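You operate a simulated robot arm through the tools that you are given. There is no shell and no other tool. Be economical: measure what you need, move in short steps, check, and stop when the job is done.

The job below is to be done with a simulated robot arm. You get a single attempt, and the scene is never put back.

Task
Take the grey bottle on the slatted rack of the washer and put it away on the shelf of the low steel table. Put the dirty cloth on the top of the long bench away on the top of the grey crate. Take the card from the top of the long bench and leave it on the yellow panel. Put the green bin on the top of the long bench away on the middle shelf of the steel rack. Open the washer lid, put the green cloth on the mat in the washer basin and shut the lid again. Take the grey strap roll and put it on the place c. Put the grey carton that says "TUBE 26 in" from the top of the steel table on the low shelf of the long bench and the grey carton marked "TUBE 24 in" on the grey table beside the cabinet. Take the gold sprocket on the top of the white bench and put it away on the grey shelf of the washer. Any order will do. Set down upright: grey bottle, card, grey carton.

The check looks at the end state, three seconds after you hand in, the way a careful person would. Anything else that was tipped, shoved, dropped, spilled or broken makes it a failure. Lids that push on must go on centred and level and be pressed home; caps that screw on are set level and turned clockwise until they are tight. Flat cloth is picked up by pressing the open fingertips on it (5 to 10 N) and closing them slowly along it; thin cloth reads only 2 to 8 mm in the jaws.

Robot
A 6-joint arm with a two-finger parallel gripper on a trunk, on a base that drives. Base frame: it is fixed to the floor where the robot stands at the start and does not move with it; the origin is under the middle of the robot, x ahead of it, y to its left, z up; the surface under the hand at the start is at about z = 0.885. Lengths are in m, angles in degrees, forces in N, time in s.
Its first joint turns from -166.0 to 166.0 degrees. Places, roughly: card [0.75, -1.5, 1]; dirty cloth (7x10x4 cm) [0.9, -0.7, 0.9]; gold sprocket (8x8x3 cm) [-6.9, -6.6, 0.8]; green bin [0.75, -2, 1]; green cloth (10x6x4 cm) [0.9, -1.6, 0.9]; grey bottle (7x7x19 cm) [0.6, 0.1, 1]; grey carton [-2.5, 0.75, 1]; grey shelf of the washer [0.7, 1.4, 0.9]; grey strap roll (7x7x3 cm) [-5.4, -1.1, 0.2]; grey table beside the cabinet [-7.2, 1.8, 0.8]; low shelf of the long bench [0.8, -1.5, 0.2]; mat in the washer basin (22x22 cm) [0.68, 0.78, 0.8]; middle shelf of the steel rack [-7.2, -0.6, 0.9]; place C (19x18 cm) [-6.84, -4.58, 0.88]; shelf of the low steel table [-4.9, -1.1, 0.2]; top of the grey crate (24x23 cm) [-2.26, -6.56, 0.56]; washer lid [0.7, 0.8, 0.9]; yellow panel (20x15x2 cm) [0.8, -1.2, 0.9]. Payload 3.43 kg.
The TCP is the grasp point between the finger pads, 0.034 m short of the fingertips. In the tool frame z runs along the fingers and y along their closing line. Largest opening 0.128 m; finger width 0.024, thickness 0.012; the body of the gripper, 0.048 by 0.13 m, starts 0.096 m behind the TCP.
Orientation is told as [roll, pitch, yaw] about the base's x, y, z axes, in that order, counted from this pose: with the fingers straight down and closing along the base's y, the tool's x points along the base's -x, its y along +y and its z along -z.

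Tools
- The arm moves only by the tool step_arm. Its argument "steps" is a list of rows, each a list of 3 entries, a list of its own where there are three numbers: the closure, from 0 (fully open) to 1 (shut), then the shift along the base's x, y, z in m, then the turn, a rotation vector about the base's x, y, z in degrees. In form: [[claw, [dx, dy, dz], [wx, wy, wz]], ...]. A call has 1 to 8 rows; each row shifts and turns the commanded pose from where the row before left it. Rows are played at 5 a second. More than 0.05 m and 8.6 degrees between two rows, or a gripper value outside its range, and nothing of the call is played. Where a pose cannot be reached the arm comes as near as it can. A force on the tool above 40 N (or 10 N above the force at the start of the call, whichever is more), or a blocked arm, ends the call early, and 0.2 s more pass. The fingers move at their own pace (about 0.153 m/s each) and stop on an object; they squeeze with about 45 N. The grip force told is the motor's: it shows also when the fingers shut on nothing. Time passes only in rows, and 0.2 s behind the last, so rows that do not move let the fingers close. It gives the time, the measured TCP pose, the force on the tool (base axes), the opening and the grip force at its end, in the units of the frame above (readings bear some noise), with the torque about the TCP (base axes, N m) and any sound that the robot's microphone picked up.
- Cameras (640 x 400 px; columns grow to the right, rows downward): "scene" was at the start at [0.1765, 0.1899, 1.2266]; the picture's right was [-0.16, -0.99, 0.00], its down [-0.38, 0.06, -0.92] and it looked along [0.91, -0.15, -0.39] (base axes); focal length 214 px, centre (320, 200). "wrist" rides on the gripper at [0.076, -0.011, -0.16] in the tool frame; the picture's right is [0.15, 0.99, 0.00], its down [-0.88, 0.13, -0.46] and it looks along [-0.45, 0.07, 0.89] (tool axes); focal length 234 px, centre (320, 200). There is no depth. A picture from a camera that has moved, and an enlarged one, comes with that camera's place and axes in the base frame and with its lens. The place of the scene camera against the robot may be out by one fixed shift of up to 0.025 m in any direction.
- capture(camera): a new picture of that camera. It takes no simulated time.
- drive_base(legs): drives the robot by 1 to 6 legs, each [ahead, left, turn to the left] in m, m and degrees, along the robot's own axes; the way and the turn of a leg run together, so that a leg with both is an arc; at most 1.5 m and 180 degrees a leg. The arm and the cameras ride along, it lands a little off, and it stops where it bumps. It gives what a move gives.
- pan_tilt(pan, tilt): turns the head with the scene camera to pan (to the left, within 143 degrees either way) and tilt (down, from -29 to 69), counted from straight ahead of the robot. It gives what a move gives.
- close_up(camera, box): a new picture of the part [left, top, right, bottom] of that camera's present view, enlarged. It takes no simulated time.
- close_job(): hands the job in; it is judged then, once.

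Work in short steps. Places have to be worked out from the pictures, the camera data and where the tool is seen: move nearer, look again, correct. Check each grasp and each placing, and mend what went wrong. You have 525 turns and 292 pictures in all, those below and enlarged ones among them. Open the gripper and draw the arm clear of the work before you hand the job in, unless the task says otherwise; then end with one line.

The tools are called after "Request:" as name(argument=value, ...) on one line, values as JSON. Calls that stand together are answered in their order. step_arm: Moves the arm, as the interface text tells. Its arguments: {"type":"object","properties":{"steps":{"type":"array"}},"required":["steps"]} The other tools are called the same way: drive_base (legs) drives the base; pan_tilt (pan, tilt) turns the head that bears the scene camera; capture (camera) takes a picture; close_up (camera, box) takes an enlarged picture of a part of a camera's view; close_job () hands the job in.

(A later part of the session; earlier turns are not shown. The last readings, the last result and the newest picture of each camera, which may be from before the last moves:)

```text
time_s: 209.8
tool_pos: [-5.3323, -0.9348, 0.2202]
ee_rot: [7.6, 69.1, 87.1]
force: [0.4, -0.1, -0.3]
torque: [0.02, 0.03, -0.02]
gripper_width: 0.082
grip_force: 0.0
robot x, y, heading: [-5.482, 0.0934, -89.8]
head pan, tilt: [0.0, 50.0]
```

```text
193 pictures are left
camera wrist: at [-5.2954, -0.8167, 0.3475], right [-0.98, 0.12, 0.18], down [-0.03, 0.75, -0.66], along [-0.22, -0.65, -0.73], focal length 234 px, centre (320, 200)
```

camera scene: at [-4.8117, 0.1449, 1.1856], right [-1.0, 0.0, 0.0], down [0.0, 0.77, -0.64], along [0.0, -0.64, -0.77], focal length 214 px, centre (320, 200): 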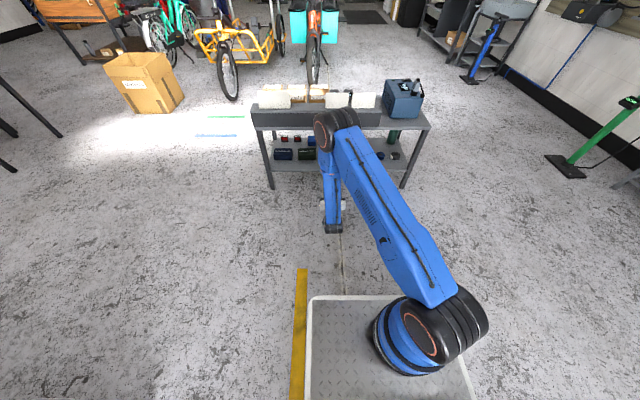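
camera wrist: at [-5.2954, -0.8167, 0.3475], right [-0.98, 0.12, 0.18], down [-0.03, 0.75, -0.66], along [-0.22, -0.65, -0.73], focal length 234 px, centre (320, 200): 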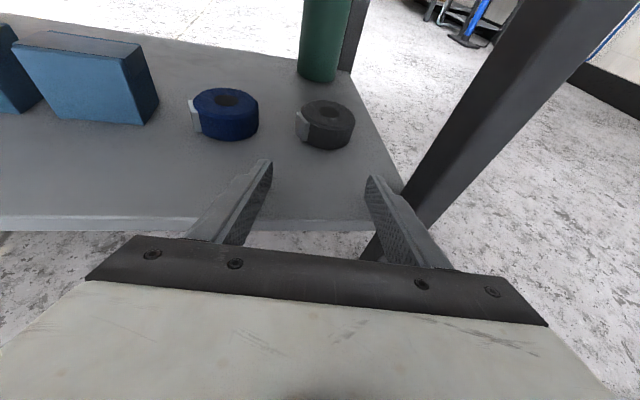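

Alignment is good; I go in the last 11 cm.

Request:
step_arm(steps=[[0.3, [-0.006, -0.03, 0], [0, 0, 0]], [0.3, [-0.006, -0.03, 0], [0, 0, 0]], [0.3, [-0.006, -0.03, 0], [0, 0, 0]]])

Request:
capture(camera="wrist")

```text
time_s: 210.6
tool_pos: [-5.352, -1.024, 0.2199]
ee_rot: [7.7, 69.3, 86.9]
force: [0.0, 0.9, -0.9]
torque: [0.03, 0.0, 0.01]
gripper_width: 0.0895
grip_force: 0.0
robot x, y, heading: [-5.4799, 0.0959, -90.2]
head pan, tilt: [0.0, 50.0]
```

```text
192 pictures are left
camera wrist: at [-5.3142, -0.9065, 0.3473], right [-0.98, 0.12, 0.18], down [-0.03, 0.75, -0.66], along [-0.22, -0.65, -0.73], focal length 234 px, centre (320, 200)
```

wrist: 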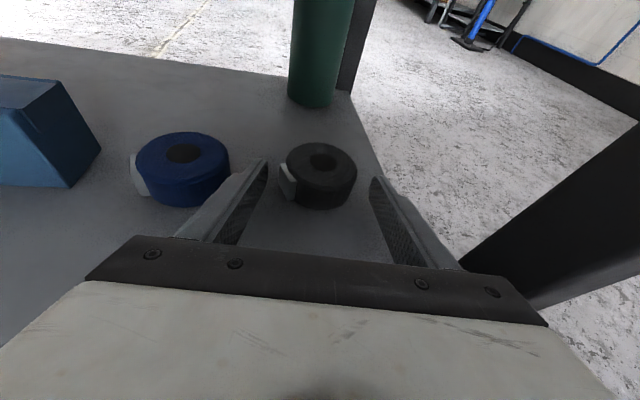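

Request:
step_arm(steps=[[0.32, [-0.004, -0.014, 0], [0, 0, 0]], [0.34, [-0.003, -0.012, 0], [0, 0, 0]], [0.6, [0, 0, 0], [0, 0, 0]], [1, [0, 0, 0], [0, 0, 0]], [1, [0, 0, 0], [0, 0, 0]]])

Request:
capture(camera="wrist")

```text
time_s: 211.8
tool_pos: [-5.358, -1.0497, 0.2204]
ee_rot: [7.7, 69.2, 87.0]
force: [2.3, -1.6, 2.8]
torque: [-0.02, -0.06, -0.01]
gripper_width: 0.068
grip_force: 44.7
robot x, y, heading: [-5.4826, 0.0989, -90.0]
head pan, tilt: [0.0, 50.0]
```

```text
191 pictures are left
camera wrist: at [-5.321, -0.9329, 0.3473], right [-0.98, 0.12, 0.18], down [-0.03, 0.75, -0.66], along [-0.22, -0.65, -0.73], focal length 234 px, centre (320, 200)
```

wrist: 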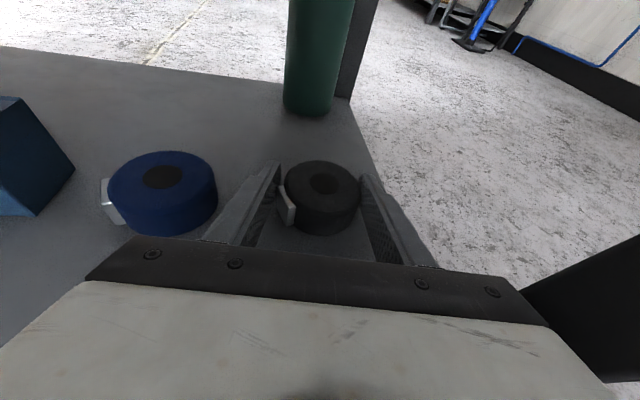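

Gripped (68 mm). I lift 2 cm and withdraw along the same slanted line.

Request:
step_arm(steps=[[1, [0, 0, 0.02], [0, 0, 0]], [1, [0.007, 0.035, 0.005], [0, 0, 0]], [1, [0.007, 0.035, 0.005], [0, 0, 0]], [1, [0.007, 0.035, 0], [0, 0, 0]], [1, [0.007, 0.035, 0], [0, 0, 0]], [1, [0.007, 0.035, 0], [0, 0, 0]]])

Request:
drive_base(legs=[[-0.3, 0, 0]])

Request:
capture(camera="wrist")

```text
time_s: 213.2
tool_pos: [-5.3239, -0.8776, 0.2486]
ee_rot: [7.6, 69.2, 87.0]
force: [-0.7, 0.3, -0.7]
torque: [0.04, 0.01, 0.02]
gripper_width: 0.0678
grip_force: 45.7
robot x, y, heading: [-5.4787, 0.0946, -90.1]
head pan, tilt: [0.0, 50.0]
```

```text
time_s: 215.2
tool_pos: [-5.3226, -0.5789, 0.2478]
ee_rot: [7.6, 69.2, 87.2]
force: [0.2, 0.4, 0.3]
torque: [0.0, 0.01, 0.01]
gripper_width: 0.0677
grip_force: 44.9
robot x, y, heading: [-5.478, 0.3951, -89.7]
head pan, tilt: [0.0, 50.0]
```

```text
190 pictures are left
camera wrist: at [-5.2856, -0.4599, 0.3763], right [-0.98, 0.12, 0.18], down [-0.03, 0.75, -0.66], along [-0.22, -0.65, -0.73], focal length 234 px, centre (320, 200)
```

wrist: 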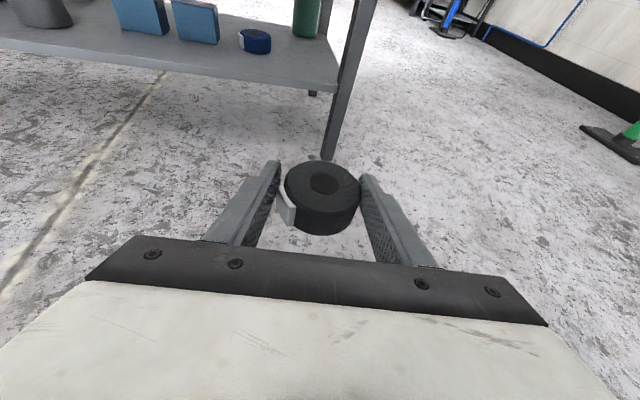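

Held. I raise the arm to travel height and look in the direction of the next route.

Request:
step_arm(steps=[[1, [0, 0, 0.05], [0, 0, 0]], [1, [0, 0, 0.05], [0, 0, 0]], [1, [0, 0, 0.05], [0, 0, 0]], [1, [0, 0, 0.05], [0, 0, 0]], [1, [0, 0.02, 0.045], [0, 0, 0]], [1, [0, 0.02, 0.045], [0, 0, 0]], [1, [0, 0.02, 0.045], [0, 0, 0]], [1, [0, 0.02, 0.045], [0, 0, 0]]])

Request:
step_arm(steps=[[1, [0, 0.02, 0.045], [0, 0, 0]], [1, [0, 0.02, 0.045], [0, 0, 0]], [1, [0, 0.02, 0.045], [0, 0, 0]], [1, [0, 0.02, 0.045], [0, 0, 0]], [1, [0, 0.0, 0.045], [0, 0, 0]], [1, [0, 0.0, 0.045], [0, 0, 0]], [1, [0, 0.0, 0.045], [0, 0, 0]], [1, [0, 0, 0.045], [0, 0, 0]]])

Request:
pan_tilt(pan=-30, tilt=20)

Request:
capture(camera="scene")

```text
time_s: 217.0
tool_pos: [-5.3218, -0.4983, 0.6294]
ee_rot: [7.8, 69.1, 87.2]
force: [1.0, -0.5, -1.3]
torque: [-0.03, 0.04, -0.04]
gripper_width: 0.0675
grip_force: 45.2
robot x, y, heading: [-5.4816, 0.3934, -89.8]
head pan, tilt: [0.0, 50.0]
```

```text
time_s: 218.8
tool_pos: [-5.3208, -0.4183, 0.989]
ee_rot: [7.7, 69.1, 87.3]
force: [0.1, 0.5, -0.4]
torque: [0.02, 0.03, 0.02]
gripper_width: 0.0673
grip_force: 44.4
robot x, y, heading: [-5.4767, 0.3947, -90.0]
head pan, tilt: [0.0, 50.0]
```

```text
time_s: 219.8
tool_pos: [-5.3216, -0.4189, 0.9885]
ee_rot: [7.6, 69.2, 87.0]
force: [-0.8, -0.4, -1.4]
torque: [0.03, 0.0, -0.01]
gripper_width: 0.0673
grip_force: 45.0
robot x, y, heading: [-5.4796, 0.3943, -89.9]
head pan, tilt: [-30.0, 20.0]
```

```text
189 pictures are left
camera scene: at [-5.3017, 0.2192, 1.2312], right [-0.87, 0.5, 0.0], down [0.17, 0.3, -0.94], along [-0.47, -0.81, -0.34], focal length 214 px, centre (320, 200)
```

scene: 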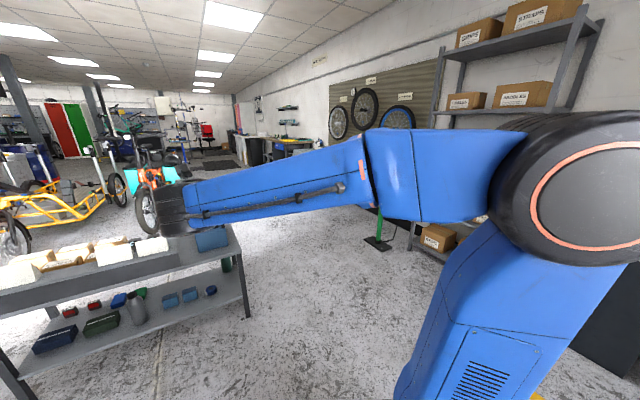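

The aisle at x about -6.05 between the low table and the rack/pump (-6.86,-1.22) is clear. I take it.

Request:
drive_base(legs=[[0, -0.57, 0], [1.5, 0, 0], [1.2, 0, 0]])

Request:
pan_tilt(pan=0, tilt=15)

Request:
capture(camera="scene")

Request:
pan_tilt(pan=-45, tilt=20)

Request:
capture(camera="scene")

```text
time_s: 235.8
tool_pos: [-5.8605, -3.1235, 0.9888]
ee_rot: [7.6, 69.3, 87.8]
force: [0.0, -0.3, -0.1]
torque: [0.03, -0.02, 0.04]
gripper_width: 0.0671
grip_force: 44.6
robot x, y, heading: [-6.0325, -2.313, -89.4]
head pan, tilt: [-30.0, 20.0]
```

```text
time_s: 236.8
tool_pos: [-5.8611, -3.1233, 0.989]
ee_rot: [7.5, 69.2, 87.8]
force: [-0.2, -0.1, -0.8]
torque: [0.02, -0.01, -0.01]
gripper_width: 0.0667
grip_force: 44.7
robot x, y, heading: [-6.0325, -2.3123, -89.0]
head pan, tilt: [0.0, 15.0]
```

```text
188 pictures are left
camera scene: at [-5.8026, -2.4984, 1.2394], right [-1.0, -0.01, 0.0], down [0.0, 0.26, -0.97], along [0.01, -0.97, -0.26], focal length 214 px, centre (320, 200)
```

scene: 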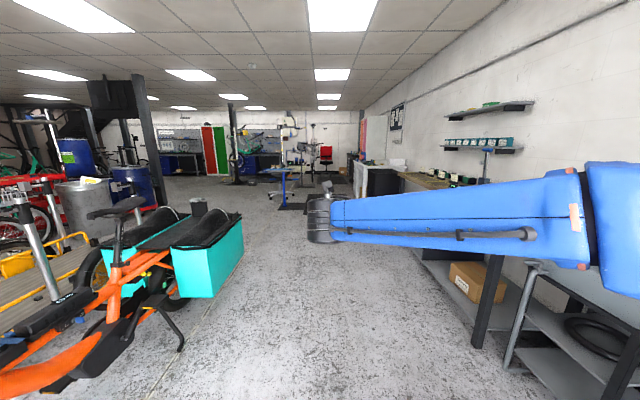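

```text
time_s: 237.9
tool_pos: [-5.8611, -3.1235, 0.9889]
ee_rot: [7.6, 69.1, 87.8]
force: [-0.7, -0.2, -1.0]
torque: [0.05, -0.02, 0.02]
gripper_width: 0.0666
grip_force: 45.0
robot x, y, heading: [-6.0303, -2.3117, -89.4]
head pan, tilt: [-45.0, 20.0]
```

```text
187 pictures are left
camera scene: at [-5.8686, -2.4717, 1.2313], right [-0.72, 0.7, 0.0], down [0.24, 0.24, -0.94], along [-0.66, -0.67, -0.34], focal length 214 px, centre (320, 200)
```

scene: 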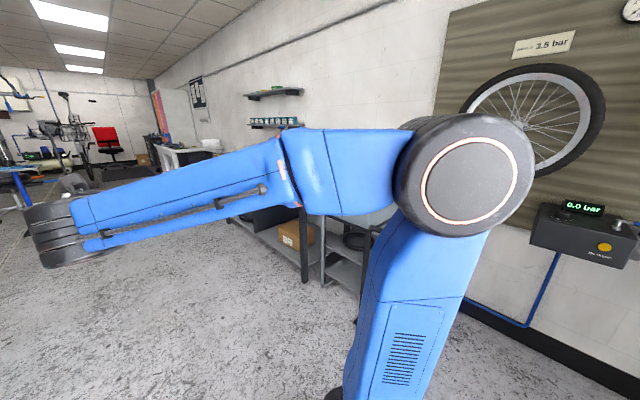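

The way along the wall bench is free. I drive on to y = -4.4 and turn to face the bench.

Request:
drive_base(legs=[[1.1, 0, 0], [1.0, 0, 0], [0, 0, -90]])

Request:
pan_tilt(pan=0, tilt=35)

Request:
capture(camera="scene")

Request:
capture(camera="wrist")

```text
time_s: 252.1
tool_pos: [-6.8169, -4.5622, 0.9886]
ee_rot: [7.6, 69.1, -2.9]
force: [0.4, 0.3, -0.7]
torque: [0.02, 0.04, 0.01]
gripper_width: 0.0666
grip_force: 45.2
robot x, y, heading: [-6.0049, -4.4, -179.9]
head pan, tilt: [-45.0, 20.0]
```

```text
time_s: 253.2
tool_pos: [-6.818, -4.5625, 0.989]
ee_rot: [7.6, 69.2, -2.9]
force: [0.3, -0.3, -1.2]
torque: [0.0, -0.06, -0.03]
gripper_width: 0.067
grip_force: 45.2
robot x, y, heading: [-6.003, -4.4007, -180.1]
head pan, tilt: [0.0, 35.0]
```

```text
186 pictures are left
camera scene: at [-6.1681, -4.6386, 1.2074], right [0.0, 1.0, 0.0], down [0.57, 0.0, -0.82], along [-0.82, 0.0, -0.57], focal length 214 px, centre (320, 200)
```

scene: 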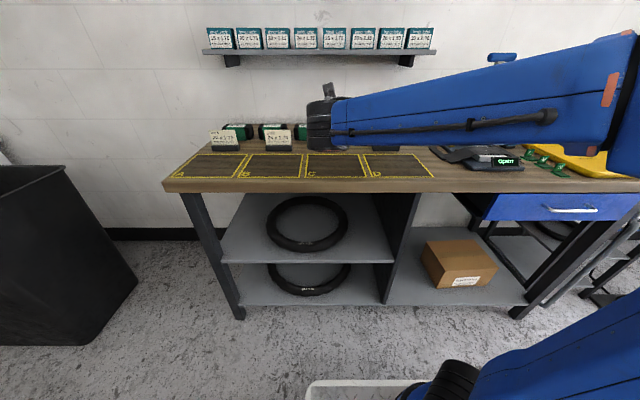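

```text
185 pictures are left
camera wrist: at [-6.702, -4.6002, 1.1155], right [0.12, 0.98, 0.18], down [0.75, 0.03, -0.66], along [-0.65, 0.22, -0.73], focal length 234 px, centre (320, 200)
```

wrist: 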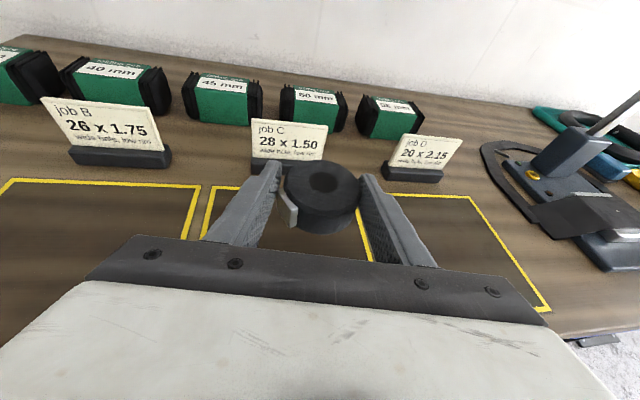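

Place C is right below: centre about (-6.832,-4.575). I nudge and lower.

Request:
step_arm(steps=[[1, [-0.007, -0.013, -0.03], [0, 0, 0]], [1, [0, 0, -0.03], [0, 0, 0]], [1, [0, 0, -0.008], [0, 0, 0]], [1, [0, 0, 0], [0, 0, 0]]])

Request:
capture(camera="wrist")

```text
time_s: 254.2
tool_pos: [-6.8259, -4.5763, 0.9206]
ee_rot: [7.6, 69.2, -2.9]
force: [-0.4, 0.8, -1.0]
torque: [0.01, 0.01, -0.01]
gripper_width: 0.0668
grip_force: 45.1
robot x, y, heading: [-6.0041, -4.4056, -180.0]
head pan, tilt: [0.0, 35.0]
```

```text
184 pictures are left
camera wrist: at [-6.7095, -4.6138, 1.0472], right [0.12, 0.98, 0.18], down [0.75, 0.03, -0.66], along [-0.65, 0.22, -0.73], focal length 234 px, centre (320, 200)
```

wrist: 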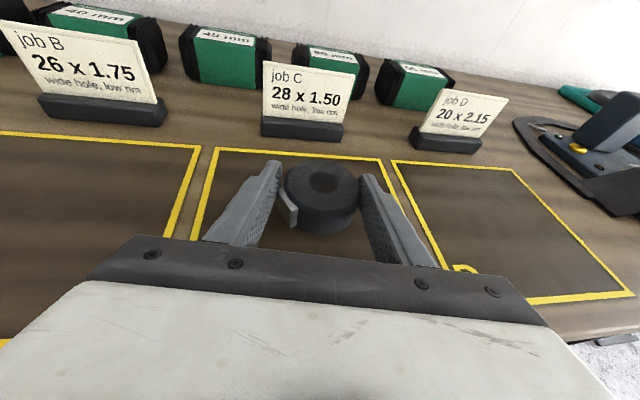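

Request:
step_arm(steps=[[1, [0, 0.004, -0.006], [0, 0, 0]], [1, [0, 0, -0.005], [0, 0, 0]], [1, [0, 0, -0.003], [0, 0, 0]], [1, [0, 0, -0.003], [0, 0, 0]], [1, [0, 0, 0], [0, 0, 0]]])

```text
time_s: 255.1
tool_pos: [-6.8268, -4.5722, 0.9115]
ee_rot: [6.9, 69.7, -3.6]
force: [0.3, 0.6, 9.1]
torque: [-0.27, 0.16, 0.0]
gripper_width: 0.0664
grip_force: 45.5
robot x, y, heading: [-6.0043, -4.4019, -180.1]
head pan, tilt: [0.0, 35.0]
stopped in row 4: the force on the tool passed its limit at 44 N (the readings are from after the stop); the commanded pose is now the measured one
```

Contact. I open and withdraw up and back.

Request:
step_arm(steps=[[0.6, [0, 0, 0.001], [0, 0, 0]], [0.3, [0, 0, 0], [0, 0, 0]], [0.3, [0, 0, 0], [0, 0, 0]], [0.3, [0.03, -0.005, 0.012], [0, 0, 0]], [0.3, [0.03, -0.005, 0.015], [0, 0, 0]], [0.3, [0.03, -0.005, 0.03], [0, 0, 0]], [0.3, [0.02, 0, 0.04], [0, 0, 0]]])

Request:
capture(camera="wrist")

```text
time_s: 256.7
tool_pos: [-6.7144, -4.5868, 1.0087]
ee_rot: [7.1, 69.6, -3.4]
force: [0.1, 0.0, 0.2]
torque: [0.05, 0.03, -0.03]
gripper_width: 0.0896
grip_force: 0.1
robot x, y, heading: [-6.0026, -4.4026, -180.0]
head pan, tilt: [0.0, 35.0]
```

```text
183 pictures are left
camera wrist: at [-6.5986, -4.6237, 1.1352], right [0.12, 0.98, 0.18], down [0.75, 0.03, -0.66], along [-0.65, 0.21, -0.73], focal length 234 px, centre (320, 200)
```

wrist: 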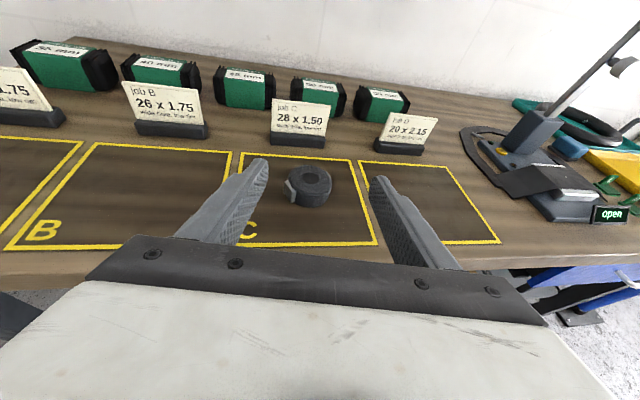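

The roll lies in place C. Before moving to the white bench I look left along the route.

Request:
pan_tilt(pan=75, tilt=20)

Request:
capture(camera="scene")

Request:
pan_tilt(pan=125, tilt=25)

Request:
capture(camera="scene")

```text
time_s: 258.2
tool_pos: [-6.7163, -4.5861, 1.0088]
ee_rot: [7.0, 69.6, -3.6]
force: [-0.5, 0.7, 0.5]
torque: [-0.01, 0.0, -0.01]
gripper_width: 0.0894
grip_force: 0.1
robot x, y, heading: [-6.0033, -4.4012, -180.3]
head pan, tilt: [75.0, 20.0]
```

```text
182 pictures are left
camera scene: at [-6.1041, -4.7286, 1.2313], right [-0.97, 0.26, 0.0], down [0.09, 0.33, -0.94], along [-0.24, -0.91, -0.34], focal length 214 px, centre (320, 200)
```

scene: 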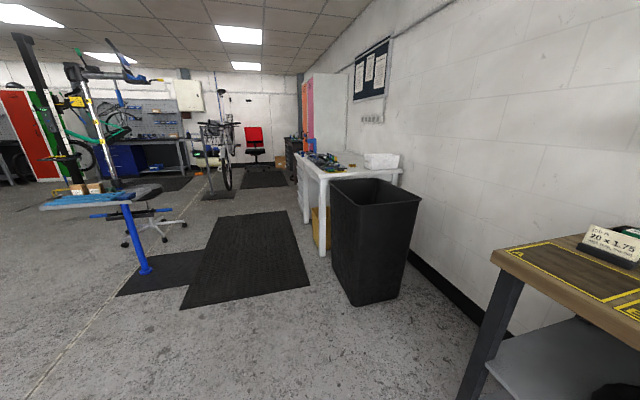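

```text
time_s: 259.4
tool_pos: [-6.7158, -4.5857, 1.0088]
ee_rot: [7.0, 69.6, -3.6]
force: [0.9, 0.0, 0.1]
torque: [0.03, -0.01, 0.01]
gripper_width: 0.0896
grip_force: 0.0
robot x, y, heading: [-6.0035, -4.4043, -180.3]
head pan, tilt: [125.0, 25.0]
```

```text
181 pictures are left
camera scene: at [-6.0272, -4.7141, 1.2232], right [-0.82, -0.57, 0.0], down [-0.24, 0.35, -0.91], along [0.52, -0.74, -0.42], focal length 214 px, centre (320, 200)
```

scene: 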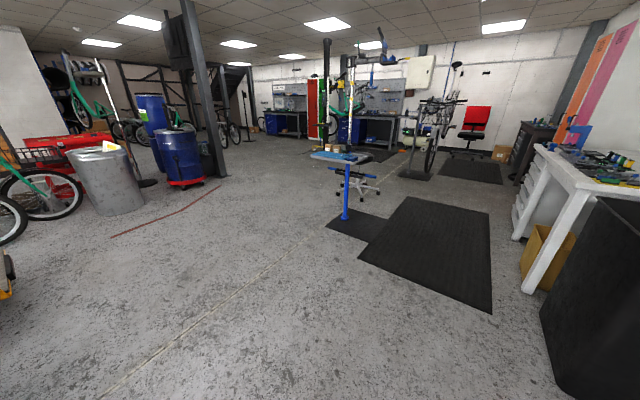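

The bin stands beside the white bench; I raise the hand, keep x about -5.95 and sidestep left to the white bench.

Request:
step_arm(steps=[[0.3, [0.02, 0, 0.04], [0, 0, 0]], [0.3, [0.02, 0, 0.04], [0, 0, 0]]])

Request:
drive_base(legs=[[-0.06, 1.0, 0], [0, 0.8, 0]])

Request:
pan_tilt(pan=15, tilt=30)

Request:
capture(camera="scene")

Request:
capture(camera="wrist")

```text
time_s: 260.0
tool_pos: [-6.6756, -4.5859, 1.0883]
ee_rot: [7.1, 69.6, -3.4]
force: [-0.5, 0.8, 1.3]
torque: [-0.01, -0.01, -0.01]
gripper_width: 0.0895
grip_force: 0.0
robot x, y, heading: [-6.0062, -4.4041, -179.7]
head pan, tilt: [125.0, 25.0]
```

```text
time_s: 269.1
tool_pos: [-6.6097, -6.3967, 1.0887]
ee_rot: [7.0, 69.6, -3.2]
force: [-0.4, -0.2, 0.0]
torque: [0.0, 0.0, -0.02]
gripper_width: 0.0896
grip_force: 0.1
robot x, y, heading: [-5.94, -6.214, -179.7]
head pan, tilt: [125.0, 25.0]
```

```text
time_s: 271.0
tool_pos: [-6.6099, -6.3971, 1.0881]
ee_rot: [7.0, 69.6, -3.2]
force: [-0.6, -0.5, -0.2]
torque: [0.01, -0.02, -0.03]
gripper_width: 0.0897
grip_force: 0.1
robot x, y, heading: [-5.9392, -6.2122, -179.7]
head pan, tilt: [15.0, 30.0]
```

```text
180 pictures are left
camera scene: at [-6.101, -6.471, 1.2152], right [-0.26, 0.96, 0.0], down [0.48, 0.13, -0.87], along [-0.84, -0.23, -0.5], focal length 214 px, centre (320, 200)
```

scene: 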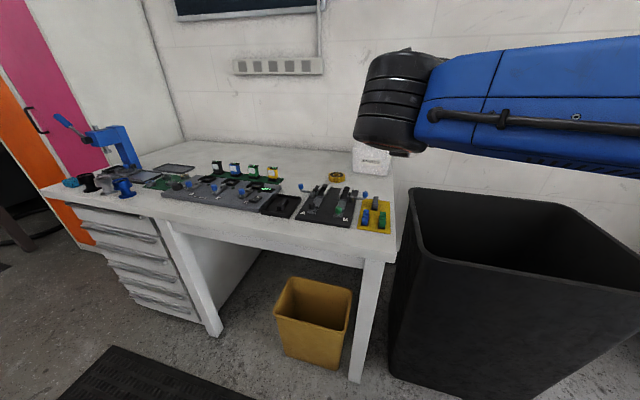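

```text
179 pictures are left
camera wrist: at [-6.4924, -6.4342, 1.2141], right [0.12, 0.98, 0.18], down [0.75, 0.03, -0.66], along [-0.65, 0.21, -0.73], focal length 234 px, centre (320, 200)
```

wrist: 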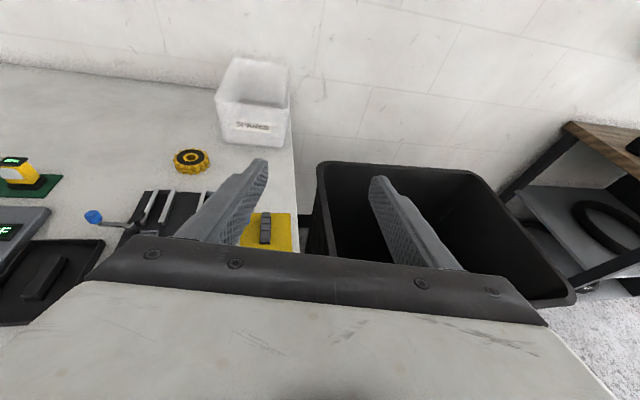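

The sprocket lies flat at about (-6.957,-6.617). I sidestep 0.21 m left and pitch the hand to vertical for a top grasp.

Request:
drive_base(legs=[[0, 0.21, 0]])

Request:
step_arm(steps=[[0.2, [0, 0, 0], [-1.6, -8.3, 0]], [0.2, [0, 0, 0], [-1.6, -8.3, 0]], [0.2, [0, 0, 0], [-1.6, -8.3, 0]], [0.2, [0, 0, 0], [-1.6, -8.3, 0]], [0.2, [-0.02, 0, 0], [-1.6, -8.3, 0]], [0.2, [-0.02, 0, 0], [-1.6, -8.3, 0]], [0.2, [-0.03, 0, 0], [-1.6, -8.3, 0]], [0.2, [-0.03, 0, 0], [-1.6, -8.3, 0]]])

Request:
capture(camera="wrist")

```text
time_s: 272.6
tool_pos: [-6.6097, -6.6066, 1.0887]
ee_rot: [7.0, 69.6, -3.2]
force: [-0.5, 0.4, -0.1]
torque: [0.01, 0.01, -0.01]
gripper_width: 0.0895
grip_force: 0.0
robot x, y, heading: [-5.9379, -6.4229, -179.7]
head pan, tilt: [15.0, 30.0]
```

```text
time_s: 274.4
tool_pos: [-6.7088, -6.607, 1.0898]
ee_rot: [-0.3, 2.1, -8.2]
force: [1.8, 0.4, 1.1]
torque: [-0.04, 0.08, 0.04]
gripper_width: 0.1024
grip_force: 0.1
robot x, y, heading: [-5.9402, -6.4229, -179.6]
head pan, tilt: [15.0, 30.0]
```

```text
178 pictures are left
camera wrist: at [-6.7805, -6.6073, 1.2516], right [0.0, 1.0, 0.0], down [0.91, 0.0, 0.42], along [0.42, 0.0, -0.91], focal length 234 px, centre (320, 200)
```

wrist: 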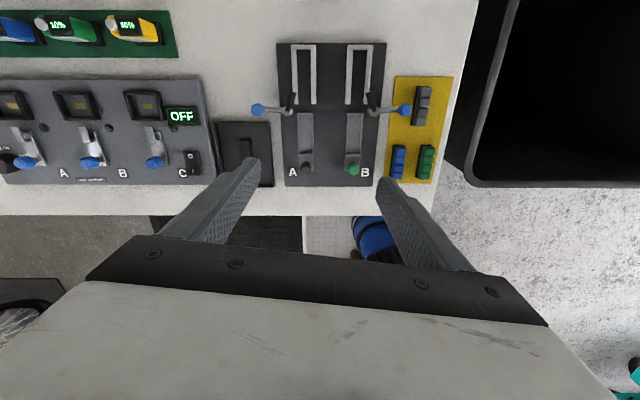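

The hand is vertical now. I drive 8 cm closer and extend above the sprocket.

Request:
drive_base(legs=[[0.08, 0, 0]])

Request:
step_arm(steps=[[0.2, [-0.045, 0, -0.01], [0, 0, 0]], [0.2, [-0.045, 0, -0.01], [0, 0, 0]], [0.2, [-0.045, 0, -0.01], [0, 0, 0]], [0.2, [-0.03, -0.008, -0.01], [0, 0, 0]]])

Request:
capture(camera="wrist")

Request:
capture(camera="scene")

```text
time_s: 275.5
tool_pos: [-6.7884, -6.6081, 1.0864]
ee_rot: [-0.1, 2.3, -8.2]
force: [0.3, -0.6, -0.5]
torque: [-0.01, 0.01, 0.05]
gripper_width: 0.1022
grip_force: 0.0
robot x, y, heading: [-6.0183, -6.4165, -179.6]
head pan, tilt: [15.0, 30.0]
```

```text
time_s: 276.5
tool_pos: [-6.9543, -6.6169, 1.0483]
ee_rot: [-0.2, 2.2, -8.1]
force: [0.5, 0.1, 0.5]
torque: [-0.02, 0.09, 0.0]
gripper_width: 0.1025
grip_force: 0.2
robot x, y, heading: [-6.0185, -6.4257, -179.5]
head pan, tilt: [15.0, 30.0]
```

```text
177 pictures are left
camera wrist: at [-7.0264, -6.6163, 1.2109], right [0.0, 1.0, 0.0], down [0.91, 0.0, 0.42], along [0.42, 0.0, -0.91], focal length 234 px, centre (320, 200)
```

wrist: 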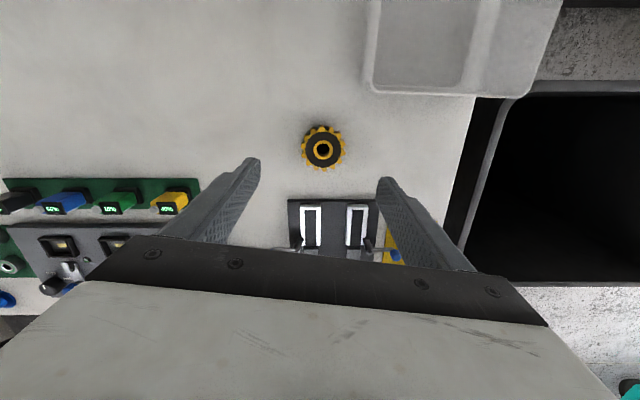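

```text
176 pictures are left
camera scene: at [-6.1795, -6.6815, 1.2153], right [-0.26, 0.96, 0.0], down [0.48, 0.13, -0.87], along [-0.84, -0.23, -0.5], focal length 214 px, centre (320, 200)
```

scene: 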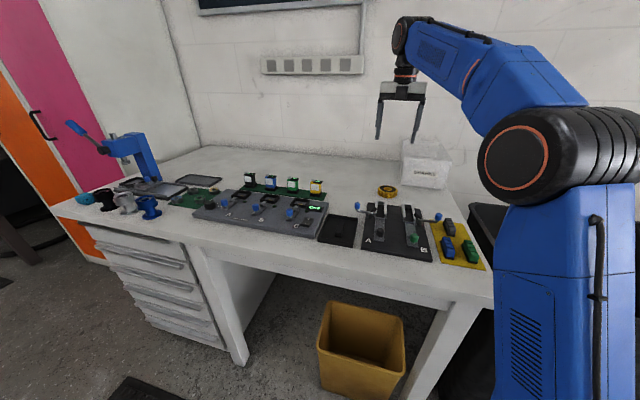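

The sprocket is at (-6.941,-6.613). I level the hand, centre and descend.

Request:
step_arm(steps=[[0.2, [0.013, 0.004, -0.04], [0, -2.1, 0]], [0.2, [0, 0, -0.045], [0, 0, 0]], [0.2, [0, 0, -0.045], [0, 0, 0]], [0.2, [0, 0, -0.03], [0, 0, 0]]])

Request:
capture(camera="wrist")

```text
time_s: 277.5
tool_pos: [-6.942, -6.611, 0.8885]
ee_rot: [0.1, 0.1, -8.1]
force: [-0.4, -0.3, -0.3]
torque: [-0.01, 0.03, 0.0]
gripper_width: 0.1023
grip_force: 0.1
robot x, y, heading: [-6.0206, -6.4236, -179.8]
head pan, tilt: [15.0, 30.0]
```

```text
175 pictures are left
camera wrist: at [-7.019, -6.6121, 1.0487], right [0.0, 1.0, 0.0], down [0.89, 0.0, 0.45], along [0.45, 0.0, -0.89], focal length 234 px, centre (320, 200)
```

wrist: 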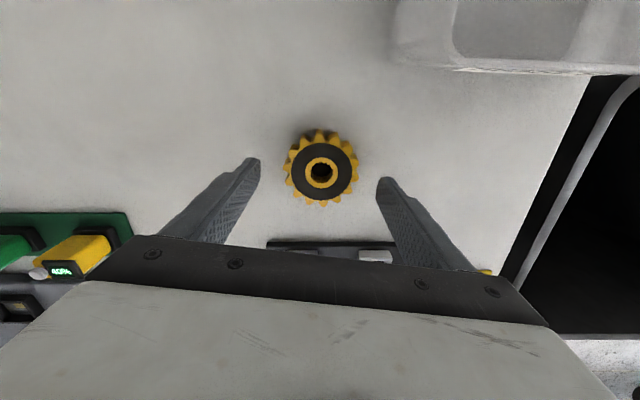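

Request:
step_arm(steps=[[0.2, [0.002, 0, -0.025], [0, 0, 0]], [0.2, [0, 0, -0.015], [0, 0, 0]], [0.2, [0, 0, -0.006], [0, 0, 0]], [0.2, [0, 0, -0.004], [0, 0, 0]], [0.2, [0, 0, -0.003], [0, 0, 0]], [0.2, [0, 0, 0], [0, 0, 0]]])

```text
time_s: 278.1
tool_pos: [-6.9383, -6.6116, 0.854]
ee_rot: [-0.1, 0.7, -8.2]
force: [6.8, -1.7, 13.0]
torque: [0.62, -0.47, -0.46]
gripper_width: 0.1019
grip_force: 0.0
robot x, y, heading: [-6.0154, -6.4267, -179.4]
head pan, tilt: [15.0, 30.0]
stopped in row 3: the force on the tool passed its limit at 54 N (the readings are from after the stop); the commanded pose is now the measured one
```

The bench is at about 0.82. I rise 4 mm and close on the sprocket.

Request:
step_arm(steps=[[0.2, [0, 0, 0.005], [0, 0, 0]], [0.5, [0, 0, 0], [0, 0, 0]], [1, [0, 0, 0], [0, 0, 0]], [1, [0, 0, 0], [0, 0, 0]], [1, [0, 0, 0], [0, 0, 0]]])

Request:
capture(camera="wrist")

```text
time_s: 279.3
tool_pos: [-6.9388, -6.6121, 0.8569]
ee_rot: [0.0, 0.6, -8.2]
force: [-0.9, 1.0, -0.5]
torque: [0.12, 0.1, 0.01]
gripper_width: 0.071
grip_force: 44.6
robot x, y, heading: [-6.0149, -6.4231, -179.8]
head pan, tilt: [15.0, 30.0]
```

```text
174 pictures are left
camera wrist: at [-7.0157, -6.612, 1.0183], right [0.0, 1.0, 0.0], down [0.9, 0.0, 0.45], along [0.45, 0.0, -0.9], focal length 234 px, centre (320, 200)
```

wrist: 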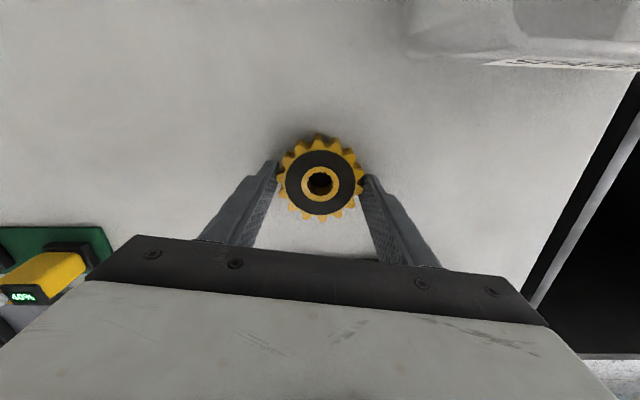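

Gripped (71 mm). I lift, draw in and back out to the aisle.

Request:
step_arm(steps=[[1, [0, 0, 0.045], [0, 0, 0]], [1, [0, 0, 0.045], [0, 0, 0]], [1, [0, 0, 0.045], [0, 0, 0]], [1, [0, 0, 0.045], [0, 0, 0]], [1, [0.04, 0, 0.03], [0, 0, 0]], [1, [0.045, 0, 0.015], [0, 0, 0]], [1, [0.045, 0, 0], [0, 0, 0]], [1, [0.045, 0, 0], [0, 0, 0]]])

Request:
drive_base(legs=[[-0.08, 0, 0], [0, -1.4, 0], [0, -1.2, 0], [0, 0, -90]])

Request:
pan_tilt(pan=0, tilt=20)

Request:
capture(camera="scene")

```text
time_s: 281.1
tool_pos: [-6.7636, -6.6129, 1.0817]
ee_rot: [0.0, 0.6, -8.2]
force: [-0.7, 0.4, -4.3]
torque: [0.03, -0.08, -0.02]
gripper_width: 0.0711
grip_force: 44.1
robot x, y, heading: [-6.0164, -6.4188, -179.8]
head pan, tilt: [15.0, 30.0]
```

```text
time_s: 298.3
tool_pos: [-6.1773, -3.0832, 1.0833]
ee_rot: [-0.2, 0.7, -97.3]
force: [0.5, 0.4, -4.6]
torque: [-0.03, 0.02, 0.01]
gripper_width: 0.0713
grip_force: 45.0
robot x, y, heading: [-5.9764, -3.8248, 91.2]
head pan, tilt: [15.0, 30.0]
```

```text
time_s: 299.0
tool_pos: [-6.1758, -3.0812, 1.0829]
ee_rot: [-0.2, 0.6, -97.3]
force: [-0.5, -0.5, -3.8]
torque: [-0.02, -0.01, 0.02]
gripper_width: 0.0709
grip_force: 44.3
robot x, y, heading: [-5.9802, -3.8267, 91.1]
head pan, tilt: [0.0, 20.0]
```

```text
173 pictures are left
camera scene: at [-6.1954, -3.6716, 1.2312], right [1.0, 0.02, 0.0], down [0.01, -0.34, -0.94], along [-0.02, 0.94, -0.34], focal length 214 px, centre (320, 200)
```

scene: 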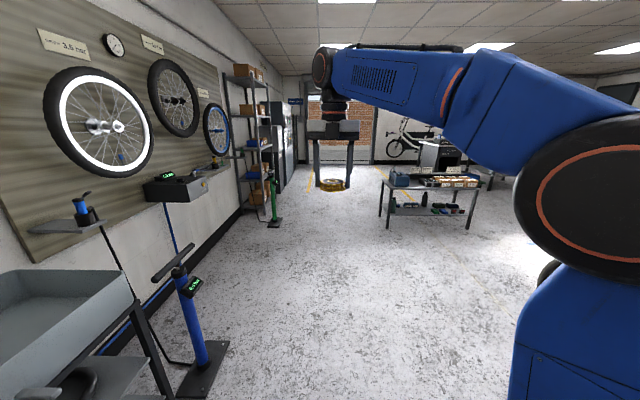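

Aisle clear. I drive north to y about -0.2 and turn toward +x.

Request:
drive_base(legs=[[1.5, 0, -1.1], [1.5, 0, 0], [0.62, 0, 0], [0, 0, -90]])

Request:
capture(camera="scene")

```text
time_s: 320.4
tool_pos: [-5.2268, -0.0239, 1.0832]
ee_rot: [-0.2, 0.6, 170.8]
force: [-0.7, 0.1, -4.3]
torque: [0.01, 0.0, 0.0]
gripper_width: 0.0712
grip_force: 45.3
robot x, y, heading: [-5.9747, -0.197, -0.6]
head pan, tilt: [0.0, 20.0]
```

```text
172 pictures are left
camera scene: at [-5.7947, 0.0029, 1.2312], right [-0.01, -1.0, 0.0], down [-0.34, 0.0, -0.94], along [0.94, -0.01, -0.34], focal length 214 px, centre (320, 200)
```

scene: 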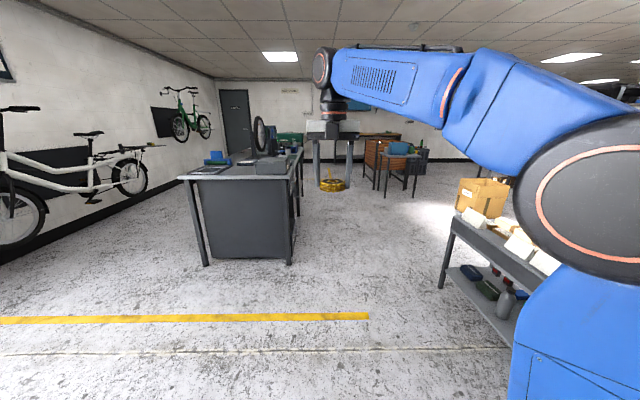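

Clear path at y about -0.3. I drive east and then sidestep toward the washer's grey shelf.

Request:
drive_base(legs=[[1.5, -0.1, 0.6], [1.5, 0, 0], [1.5, 0, 0], [0.5, 0, 0], [0, 0.75, 0], [0, 0.75, 0]])

Request:
pan_tilt(pan=0, tilt=25)

Request:
capture(camera="scene")

```text
refused: leg 1 is longer than a leg can be; nothing moved
```

```text
time_s: 321.1
tool_pos: [-5.2275, -0.0232, 1.0826]
ee_rot: [0.0, 0.7, 170.7]
force: [0.5, -0.1, -3.7]
torque: [0.0, 0.01, 0.0]
gripper_width: 0.071
grip_force: 44.7
robot x, y, heading: [-5.9744, -0.1989, -0.6]
head pan, tilt: [0.0, 25.0]
```

```text
171 pictures are left
camera scene: at [-5.7957, 0.0029, 1.2232], right [-0.01, -1.0, 0.0], down [-0.42, 0.01, -0.91], along [0.91, -0.01, -0.42], focal length 214 px, centre (320, 200)
```

scene: 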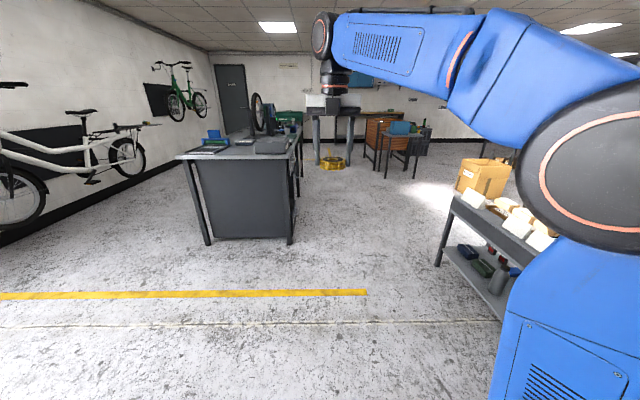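

First leg was just too long; I resend with 1.4 m.

Request:
drive_base(legs=[[1.4, -0.1, 0.6], [1.5, 0, 0], [1.5, 0, 0], [0.6, 0, 0], [0, 0.75, 0], [0, 0.75, 0]])

Request:
capture(camera="scene")

```text
time_s: 352.4
tool_pos: [-0.24, 1.2919, 1.0847]
ee_rot: [-0.1, 0.6, 171.5]
force: [0.8, -0.2, -4.2]
torque: [-0.01, 0.03, -0.02]
gripper_width: 0.0708
grip_force: 45.1
robot x, y, heading: [-0.9878, 1.1069, -0.1]
head pan, tilt: [0.0, 25.0]
```

```text
170 pictures are left
camera scene: at [-0.81, 1.3111, 1.2232], right [0.0, -1.0, 0.0], down [-0.42, 0.0, -0.91], along [0.91, 0.0, -0.42], focal length 214 px, centre (320, 200)
```

scene: 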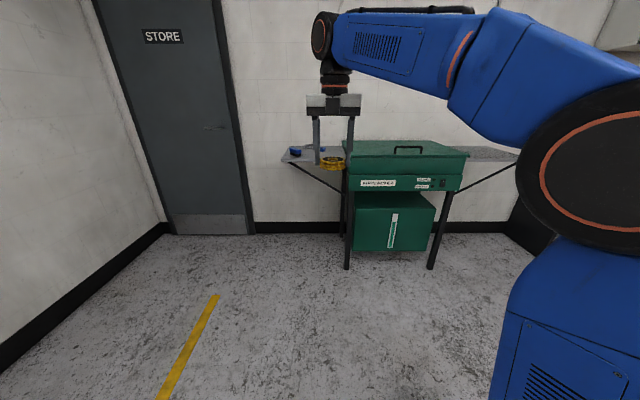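

The shelf is ahead. I drive forward so the hand comes above the shelf's front part and look from the wrist.

Request:
drive_base(legs=[[0.8, 0, 0]])

Request:
pan_tilt(pan=10, tilt=35)

Request:
capture(camera="scene")

Request:
capture(camera="wrist")

```text
time_s: 356.7
tool_pos: [0.5543, 1.2887, 1.083]
ee_rot: [-0.1, 0.7, 171.3]
force: [-1.0, -0.1, -4.1]
torque: [0.01, 0.0, 0.03]
gripper_width: 0.0709
grip_force: 45.2
robot x, y, heading: [-0.1929, 1.1022, -0.3]
head pan, tilt: [0.0, 25.0]
```

```text
time_s: 357.4
tool_pos: [0.5543, 1.2883, 1.083]
ee_rot: [0.0, 0.6, 171.3]
force: [0.6, -0.4, -3.9]
torque: [0.01, 0.01, -0.02]
gripper_width: 0.0709
grip_force: 44.8
robot x, y, heading: [-0.1948, 1.102, -0.3]
head pan, tilt: [10.0, 35.0]
```

```text
169 pictures are left
camera scene: at [-0.0207, 1.3244, 1.2074], right [0.17, -0.99, 0.0], down [-0.56, -0.1, -0.82], along [0.81, 0.14, -0.57], focal length 214 px, centre (320, 200)
```

scene: 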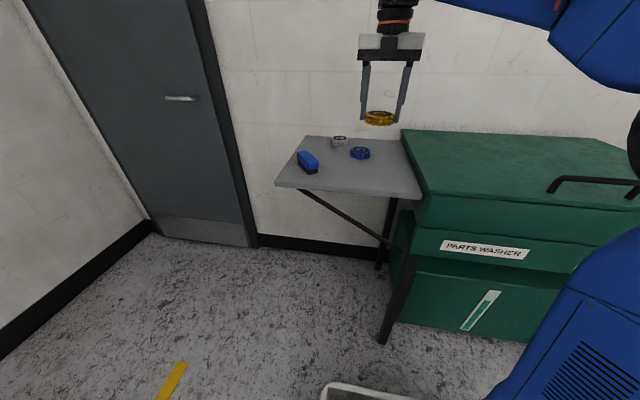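

```text
168 pictures are left
camera wrist: at [0.627, 1.2885, 1.2444], right [0.0, -1.0, 0.0], down [-0.89, 0.0, 0.45], along [-0.45, 0.0, -0.89], focal length 234 px, centre (320, 200)
```

wrist: 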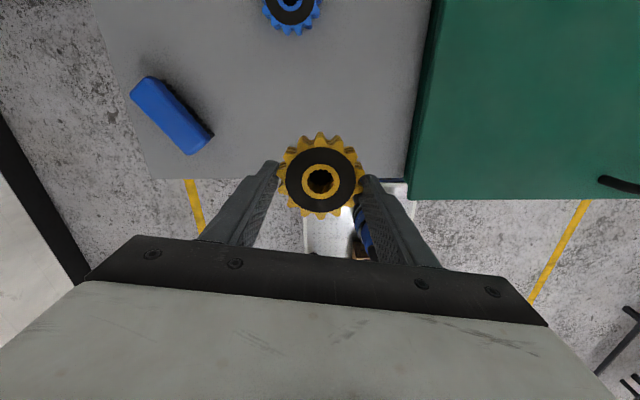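

A free spot is at (0.585,1.29), 12 cm from the blue sprocket. I move over it and lower to contact.

Request:
step_arm(steps=[[1, [0.031, 0, -0.03], [0, 0, 0]], [1, [0, 0, -0.045], [0, 0, 0]], [1, [0, 0, -0.045], [0, 0, 0]], [1, [0, 0, -0.02], [0, 0, 0]]])

Request:
step_arm(steps=[[1, [0, 0, -0.006], [0, 0, 0]], [1, [0, 0, -0.004], [0, 0, 0]], [1, [0, 0, -0.004], [0, 0, 0]], [1, [0, 0, -0.004], [0, 0, 0]], [1, [0, 0, -0.004], [0, 0, 0]], [1, [0, 0, -0.004], [0, 0, 0]]])

Request:
capture(camera="wrist")

```text
time_s: 358.4
tool_pos: [0.5843, 1.2904, 0.9435]
ee_rot: [0.0, 0.6, 171.3]
force: [0.7, 0.6, -4.4]
torque: [0.04, -0.01, -0.02]
gripper_width: 0.0708
grip_force: 45.3
robot x, y, heading: [-0.1936, 1.1045, -0.1]
head pan, tilt: [10.0, 35.0]
```

```text
time_s: 359.8
tool_pos: [0.5835, 1.288, 0.9197]
ee_rot: [-0.2, 0.9, 171.4]
force: [3.7, 3.4, 38.6]
torque: [-0.06, -0.34, 0.38]
gripper_width: 0.0715
grip_force: 44.8
robot x, y, heading: [-0.1932, 1.1038, -0.1]
head pan, tilt: [10.0, 35.0]
```

```text
167 pictures are left
camera wrist: at [0.6568, 1.2884, 1.0818], right [0.0, -1.0, 0.0], down [-0.9, 0.0, 0.44], along [-0.44, 0.0, -0.9], focal length 234 px, centre (320, 200)
```

wrist: 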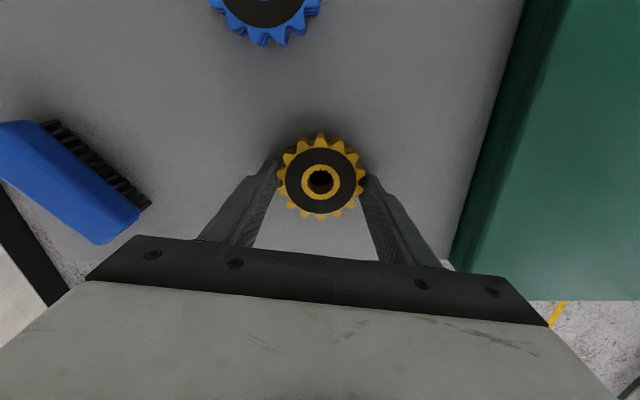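

Firm contact on the shelf. I ease up 2 mm, open and rise.

Request:
step_arm(steps=[[1, [0, 0, 0.002], [0, 0, 0]], [0.35, [0, 0, 0], [0, 0, 0]], [0.25, [0, 0, 0], [0, 0, 0]], [0.25, [0, 0, 0.03], [0, 0, 0]], [0.25, [0, 0, 0.045], [0, 0, 0]], [0.25, [0, 0, 0.045], [0, 0, 0]], [0.25, [0, 0, 0.04], [0, 0, 0]]])

Request:
capture(camera="wrist")

```text
time_s: 361.4
tool_pos: [0.5848, 1.2892, 1.0797]
ee_rot: [-0.1, 0.7, 171.3]
force: [0.2, 0.0, -0.4]
torque: [-0.08, 0.0, 0.05]
gripper_width: 0.0958
grip_force: 0.1
robot x, y, heading: [-0.1909, 1.1038, -0.1]
head pan, tilt: [10.0, 35.0]
```

```text
166 pictures are left
camera wrist: at [0.6568, 1.2889, 1.2407], right [0.0, -1.0, 0.0], down [-0.89, 0.0, 0.45], along [-0.45, 0.0, -0.89], focal length 234 px, centre (320, 200)
```

wrist: 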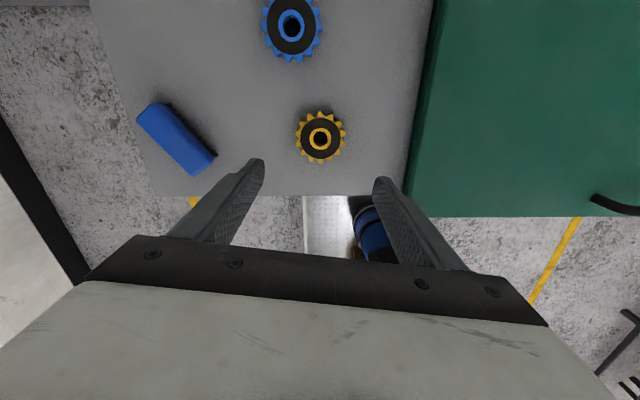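

The sprocket is on the grey shelf. Next the dirty cloth: I drive right along the front to the bench's left end.

Request:
step_arm(steps=[[0.1, [-0.045, 0, 0.02], [0, 0, 0]], [0, [-0.045, 0, 0], [0, 0, 0]]])

Request:
drive_base(legs=[[0, -1.0, 0], [0, -1.0, 0]])

Request:
pan_tilt(pan=0, tilt=35)

Request:
capture(camera="scene")

Request:
close_up(camera="scene", box=[240, 100, 440, 225])

```text
time_s: 362.0
tool_pos: [0.4943, 1.2887, 1.0999]
ee_rot: [0.0, 0.6, 171.2]
force: [0.6, -0.1, -0.9]
torque: [-0.04, 0.08, 0.03]
gripper_width: 0.1284
grip_force: 0.2
robot x, y, heading: [-0.1938, 1.1021, -0.1]
head pan, tilt: [10.0, 35.0]
```

```text
time_s: 371.9
tool_pos: [0.5058, -0.6911, 1.102]
ee_rot: [-0.1, 0.5, 172.5]
force: [0.2, -0.4, 0.4]
torque: [-0.01, -0.04, -0.01]
gripper_width: 0.1278
grip_force: 0.2
robot x, y, heading: [-0.1786, -0.8847, 1.0]
head pan, tilt: [10.0, 35.0]
```

```text
time_s: 372.7
tool_pos: [0.5055, -0.6917, 1.0999]
ee_rot: [-0.1, 0.6, 172.5]
force: [0.0, 0.0, 0.2]
torque: [0.0, 0.01, 0.0]
gripper_width: 0.128
grip_force: 0.1
robot x, y, heading: [-0.1783, -0.8893, 0.9]
head pan, tilt: [0.0, 35.0]
```

```text
165 pictures are left
camera scene: at [-0.0084, -0.6806, 1.2074], right [0.02, -1.0, 0.0], down [-0.57, -0.01, -0.82], along [0.82, 0.01, -0.57], focal length 214 px, centre (320, 200)
```

scene: 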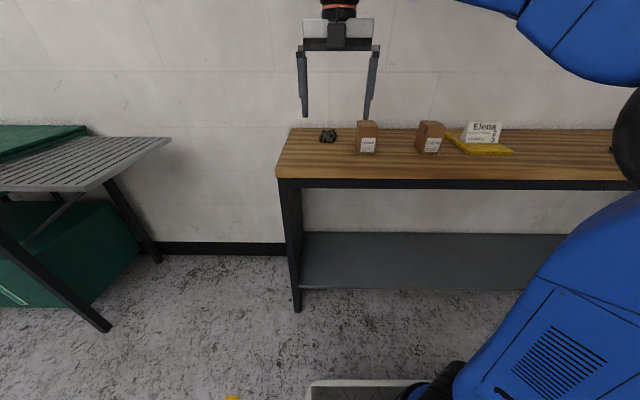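

```text
3.20 times, centred on (340, 162) of scene
camera zoom: at [-0.0084, -0.6806, 1.2074], right [0.02, -1.0, 0.0], down [-0.57, -0.01, -0.82], along [0.82, 0.01, -0.57], focal length 686 px, centre (256, 320)
```

zoom: 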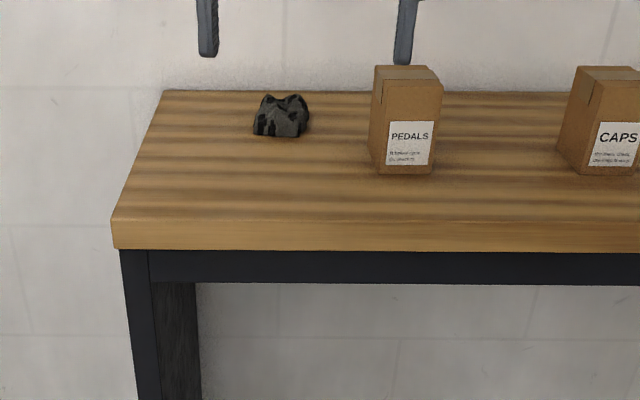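

The crumpled cloth is near (0.81,-0.70) behind/left of the PEDALS box. I extend above it for a wrist view.

Request:
step_arm(steps=[[0.2, [0.048, 0, 0], [0, 0, 0]], [0.2, [0.048, 0, 0], [0, 0, 0]], [0.2, [0.048, 0, 0], [0, 0, 0]], [0.2, [0.048, 0, 0], [0, 0, 0]], [0.2, [0.048, 0, 0], [0, 0, 0]], [0.2, [0.048, 0, 0], [0, 0, 0]]])

Request:
capture(camera="wrist")

```text
time_s: 374.1
tool_pos: [0.7827, -0.6948, 1.0849]
ee_rot: [-0.3, 0.9, 172.4]
force: [-0.6, -0.1, 1.5]
torque: [0.03, -0.08, 0.01]
gripper_width: 0.1026
grip_force: 0.0
out of reach, approached as far as the arm can: row 6
robot x, y, heading: [-0.1776, -0.8859, 0.9]
head pan, tilt: [0.0, 35.0]
```

```text
163 pictures are left
camera wrist: at [0.8548, -0.6935, 1.2449], right [0.01, -1.0, 0.0], down [-0.9, -0.01, 0.44], along [-0.44, -0.01, -0.9], focal length 234 px, centre (320, 200)
```

wrist: 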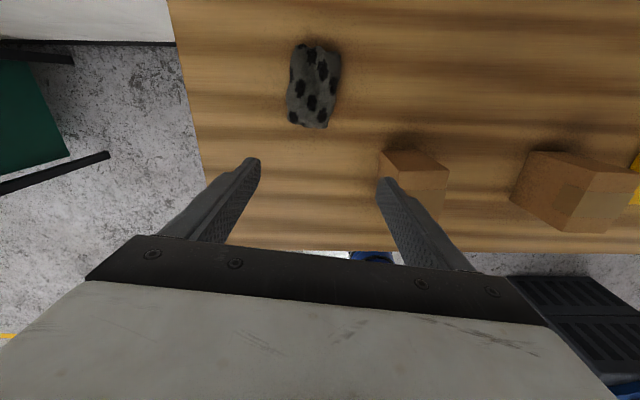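

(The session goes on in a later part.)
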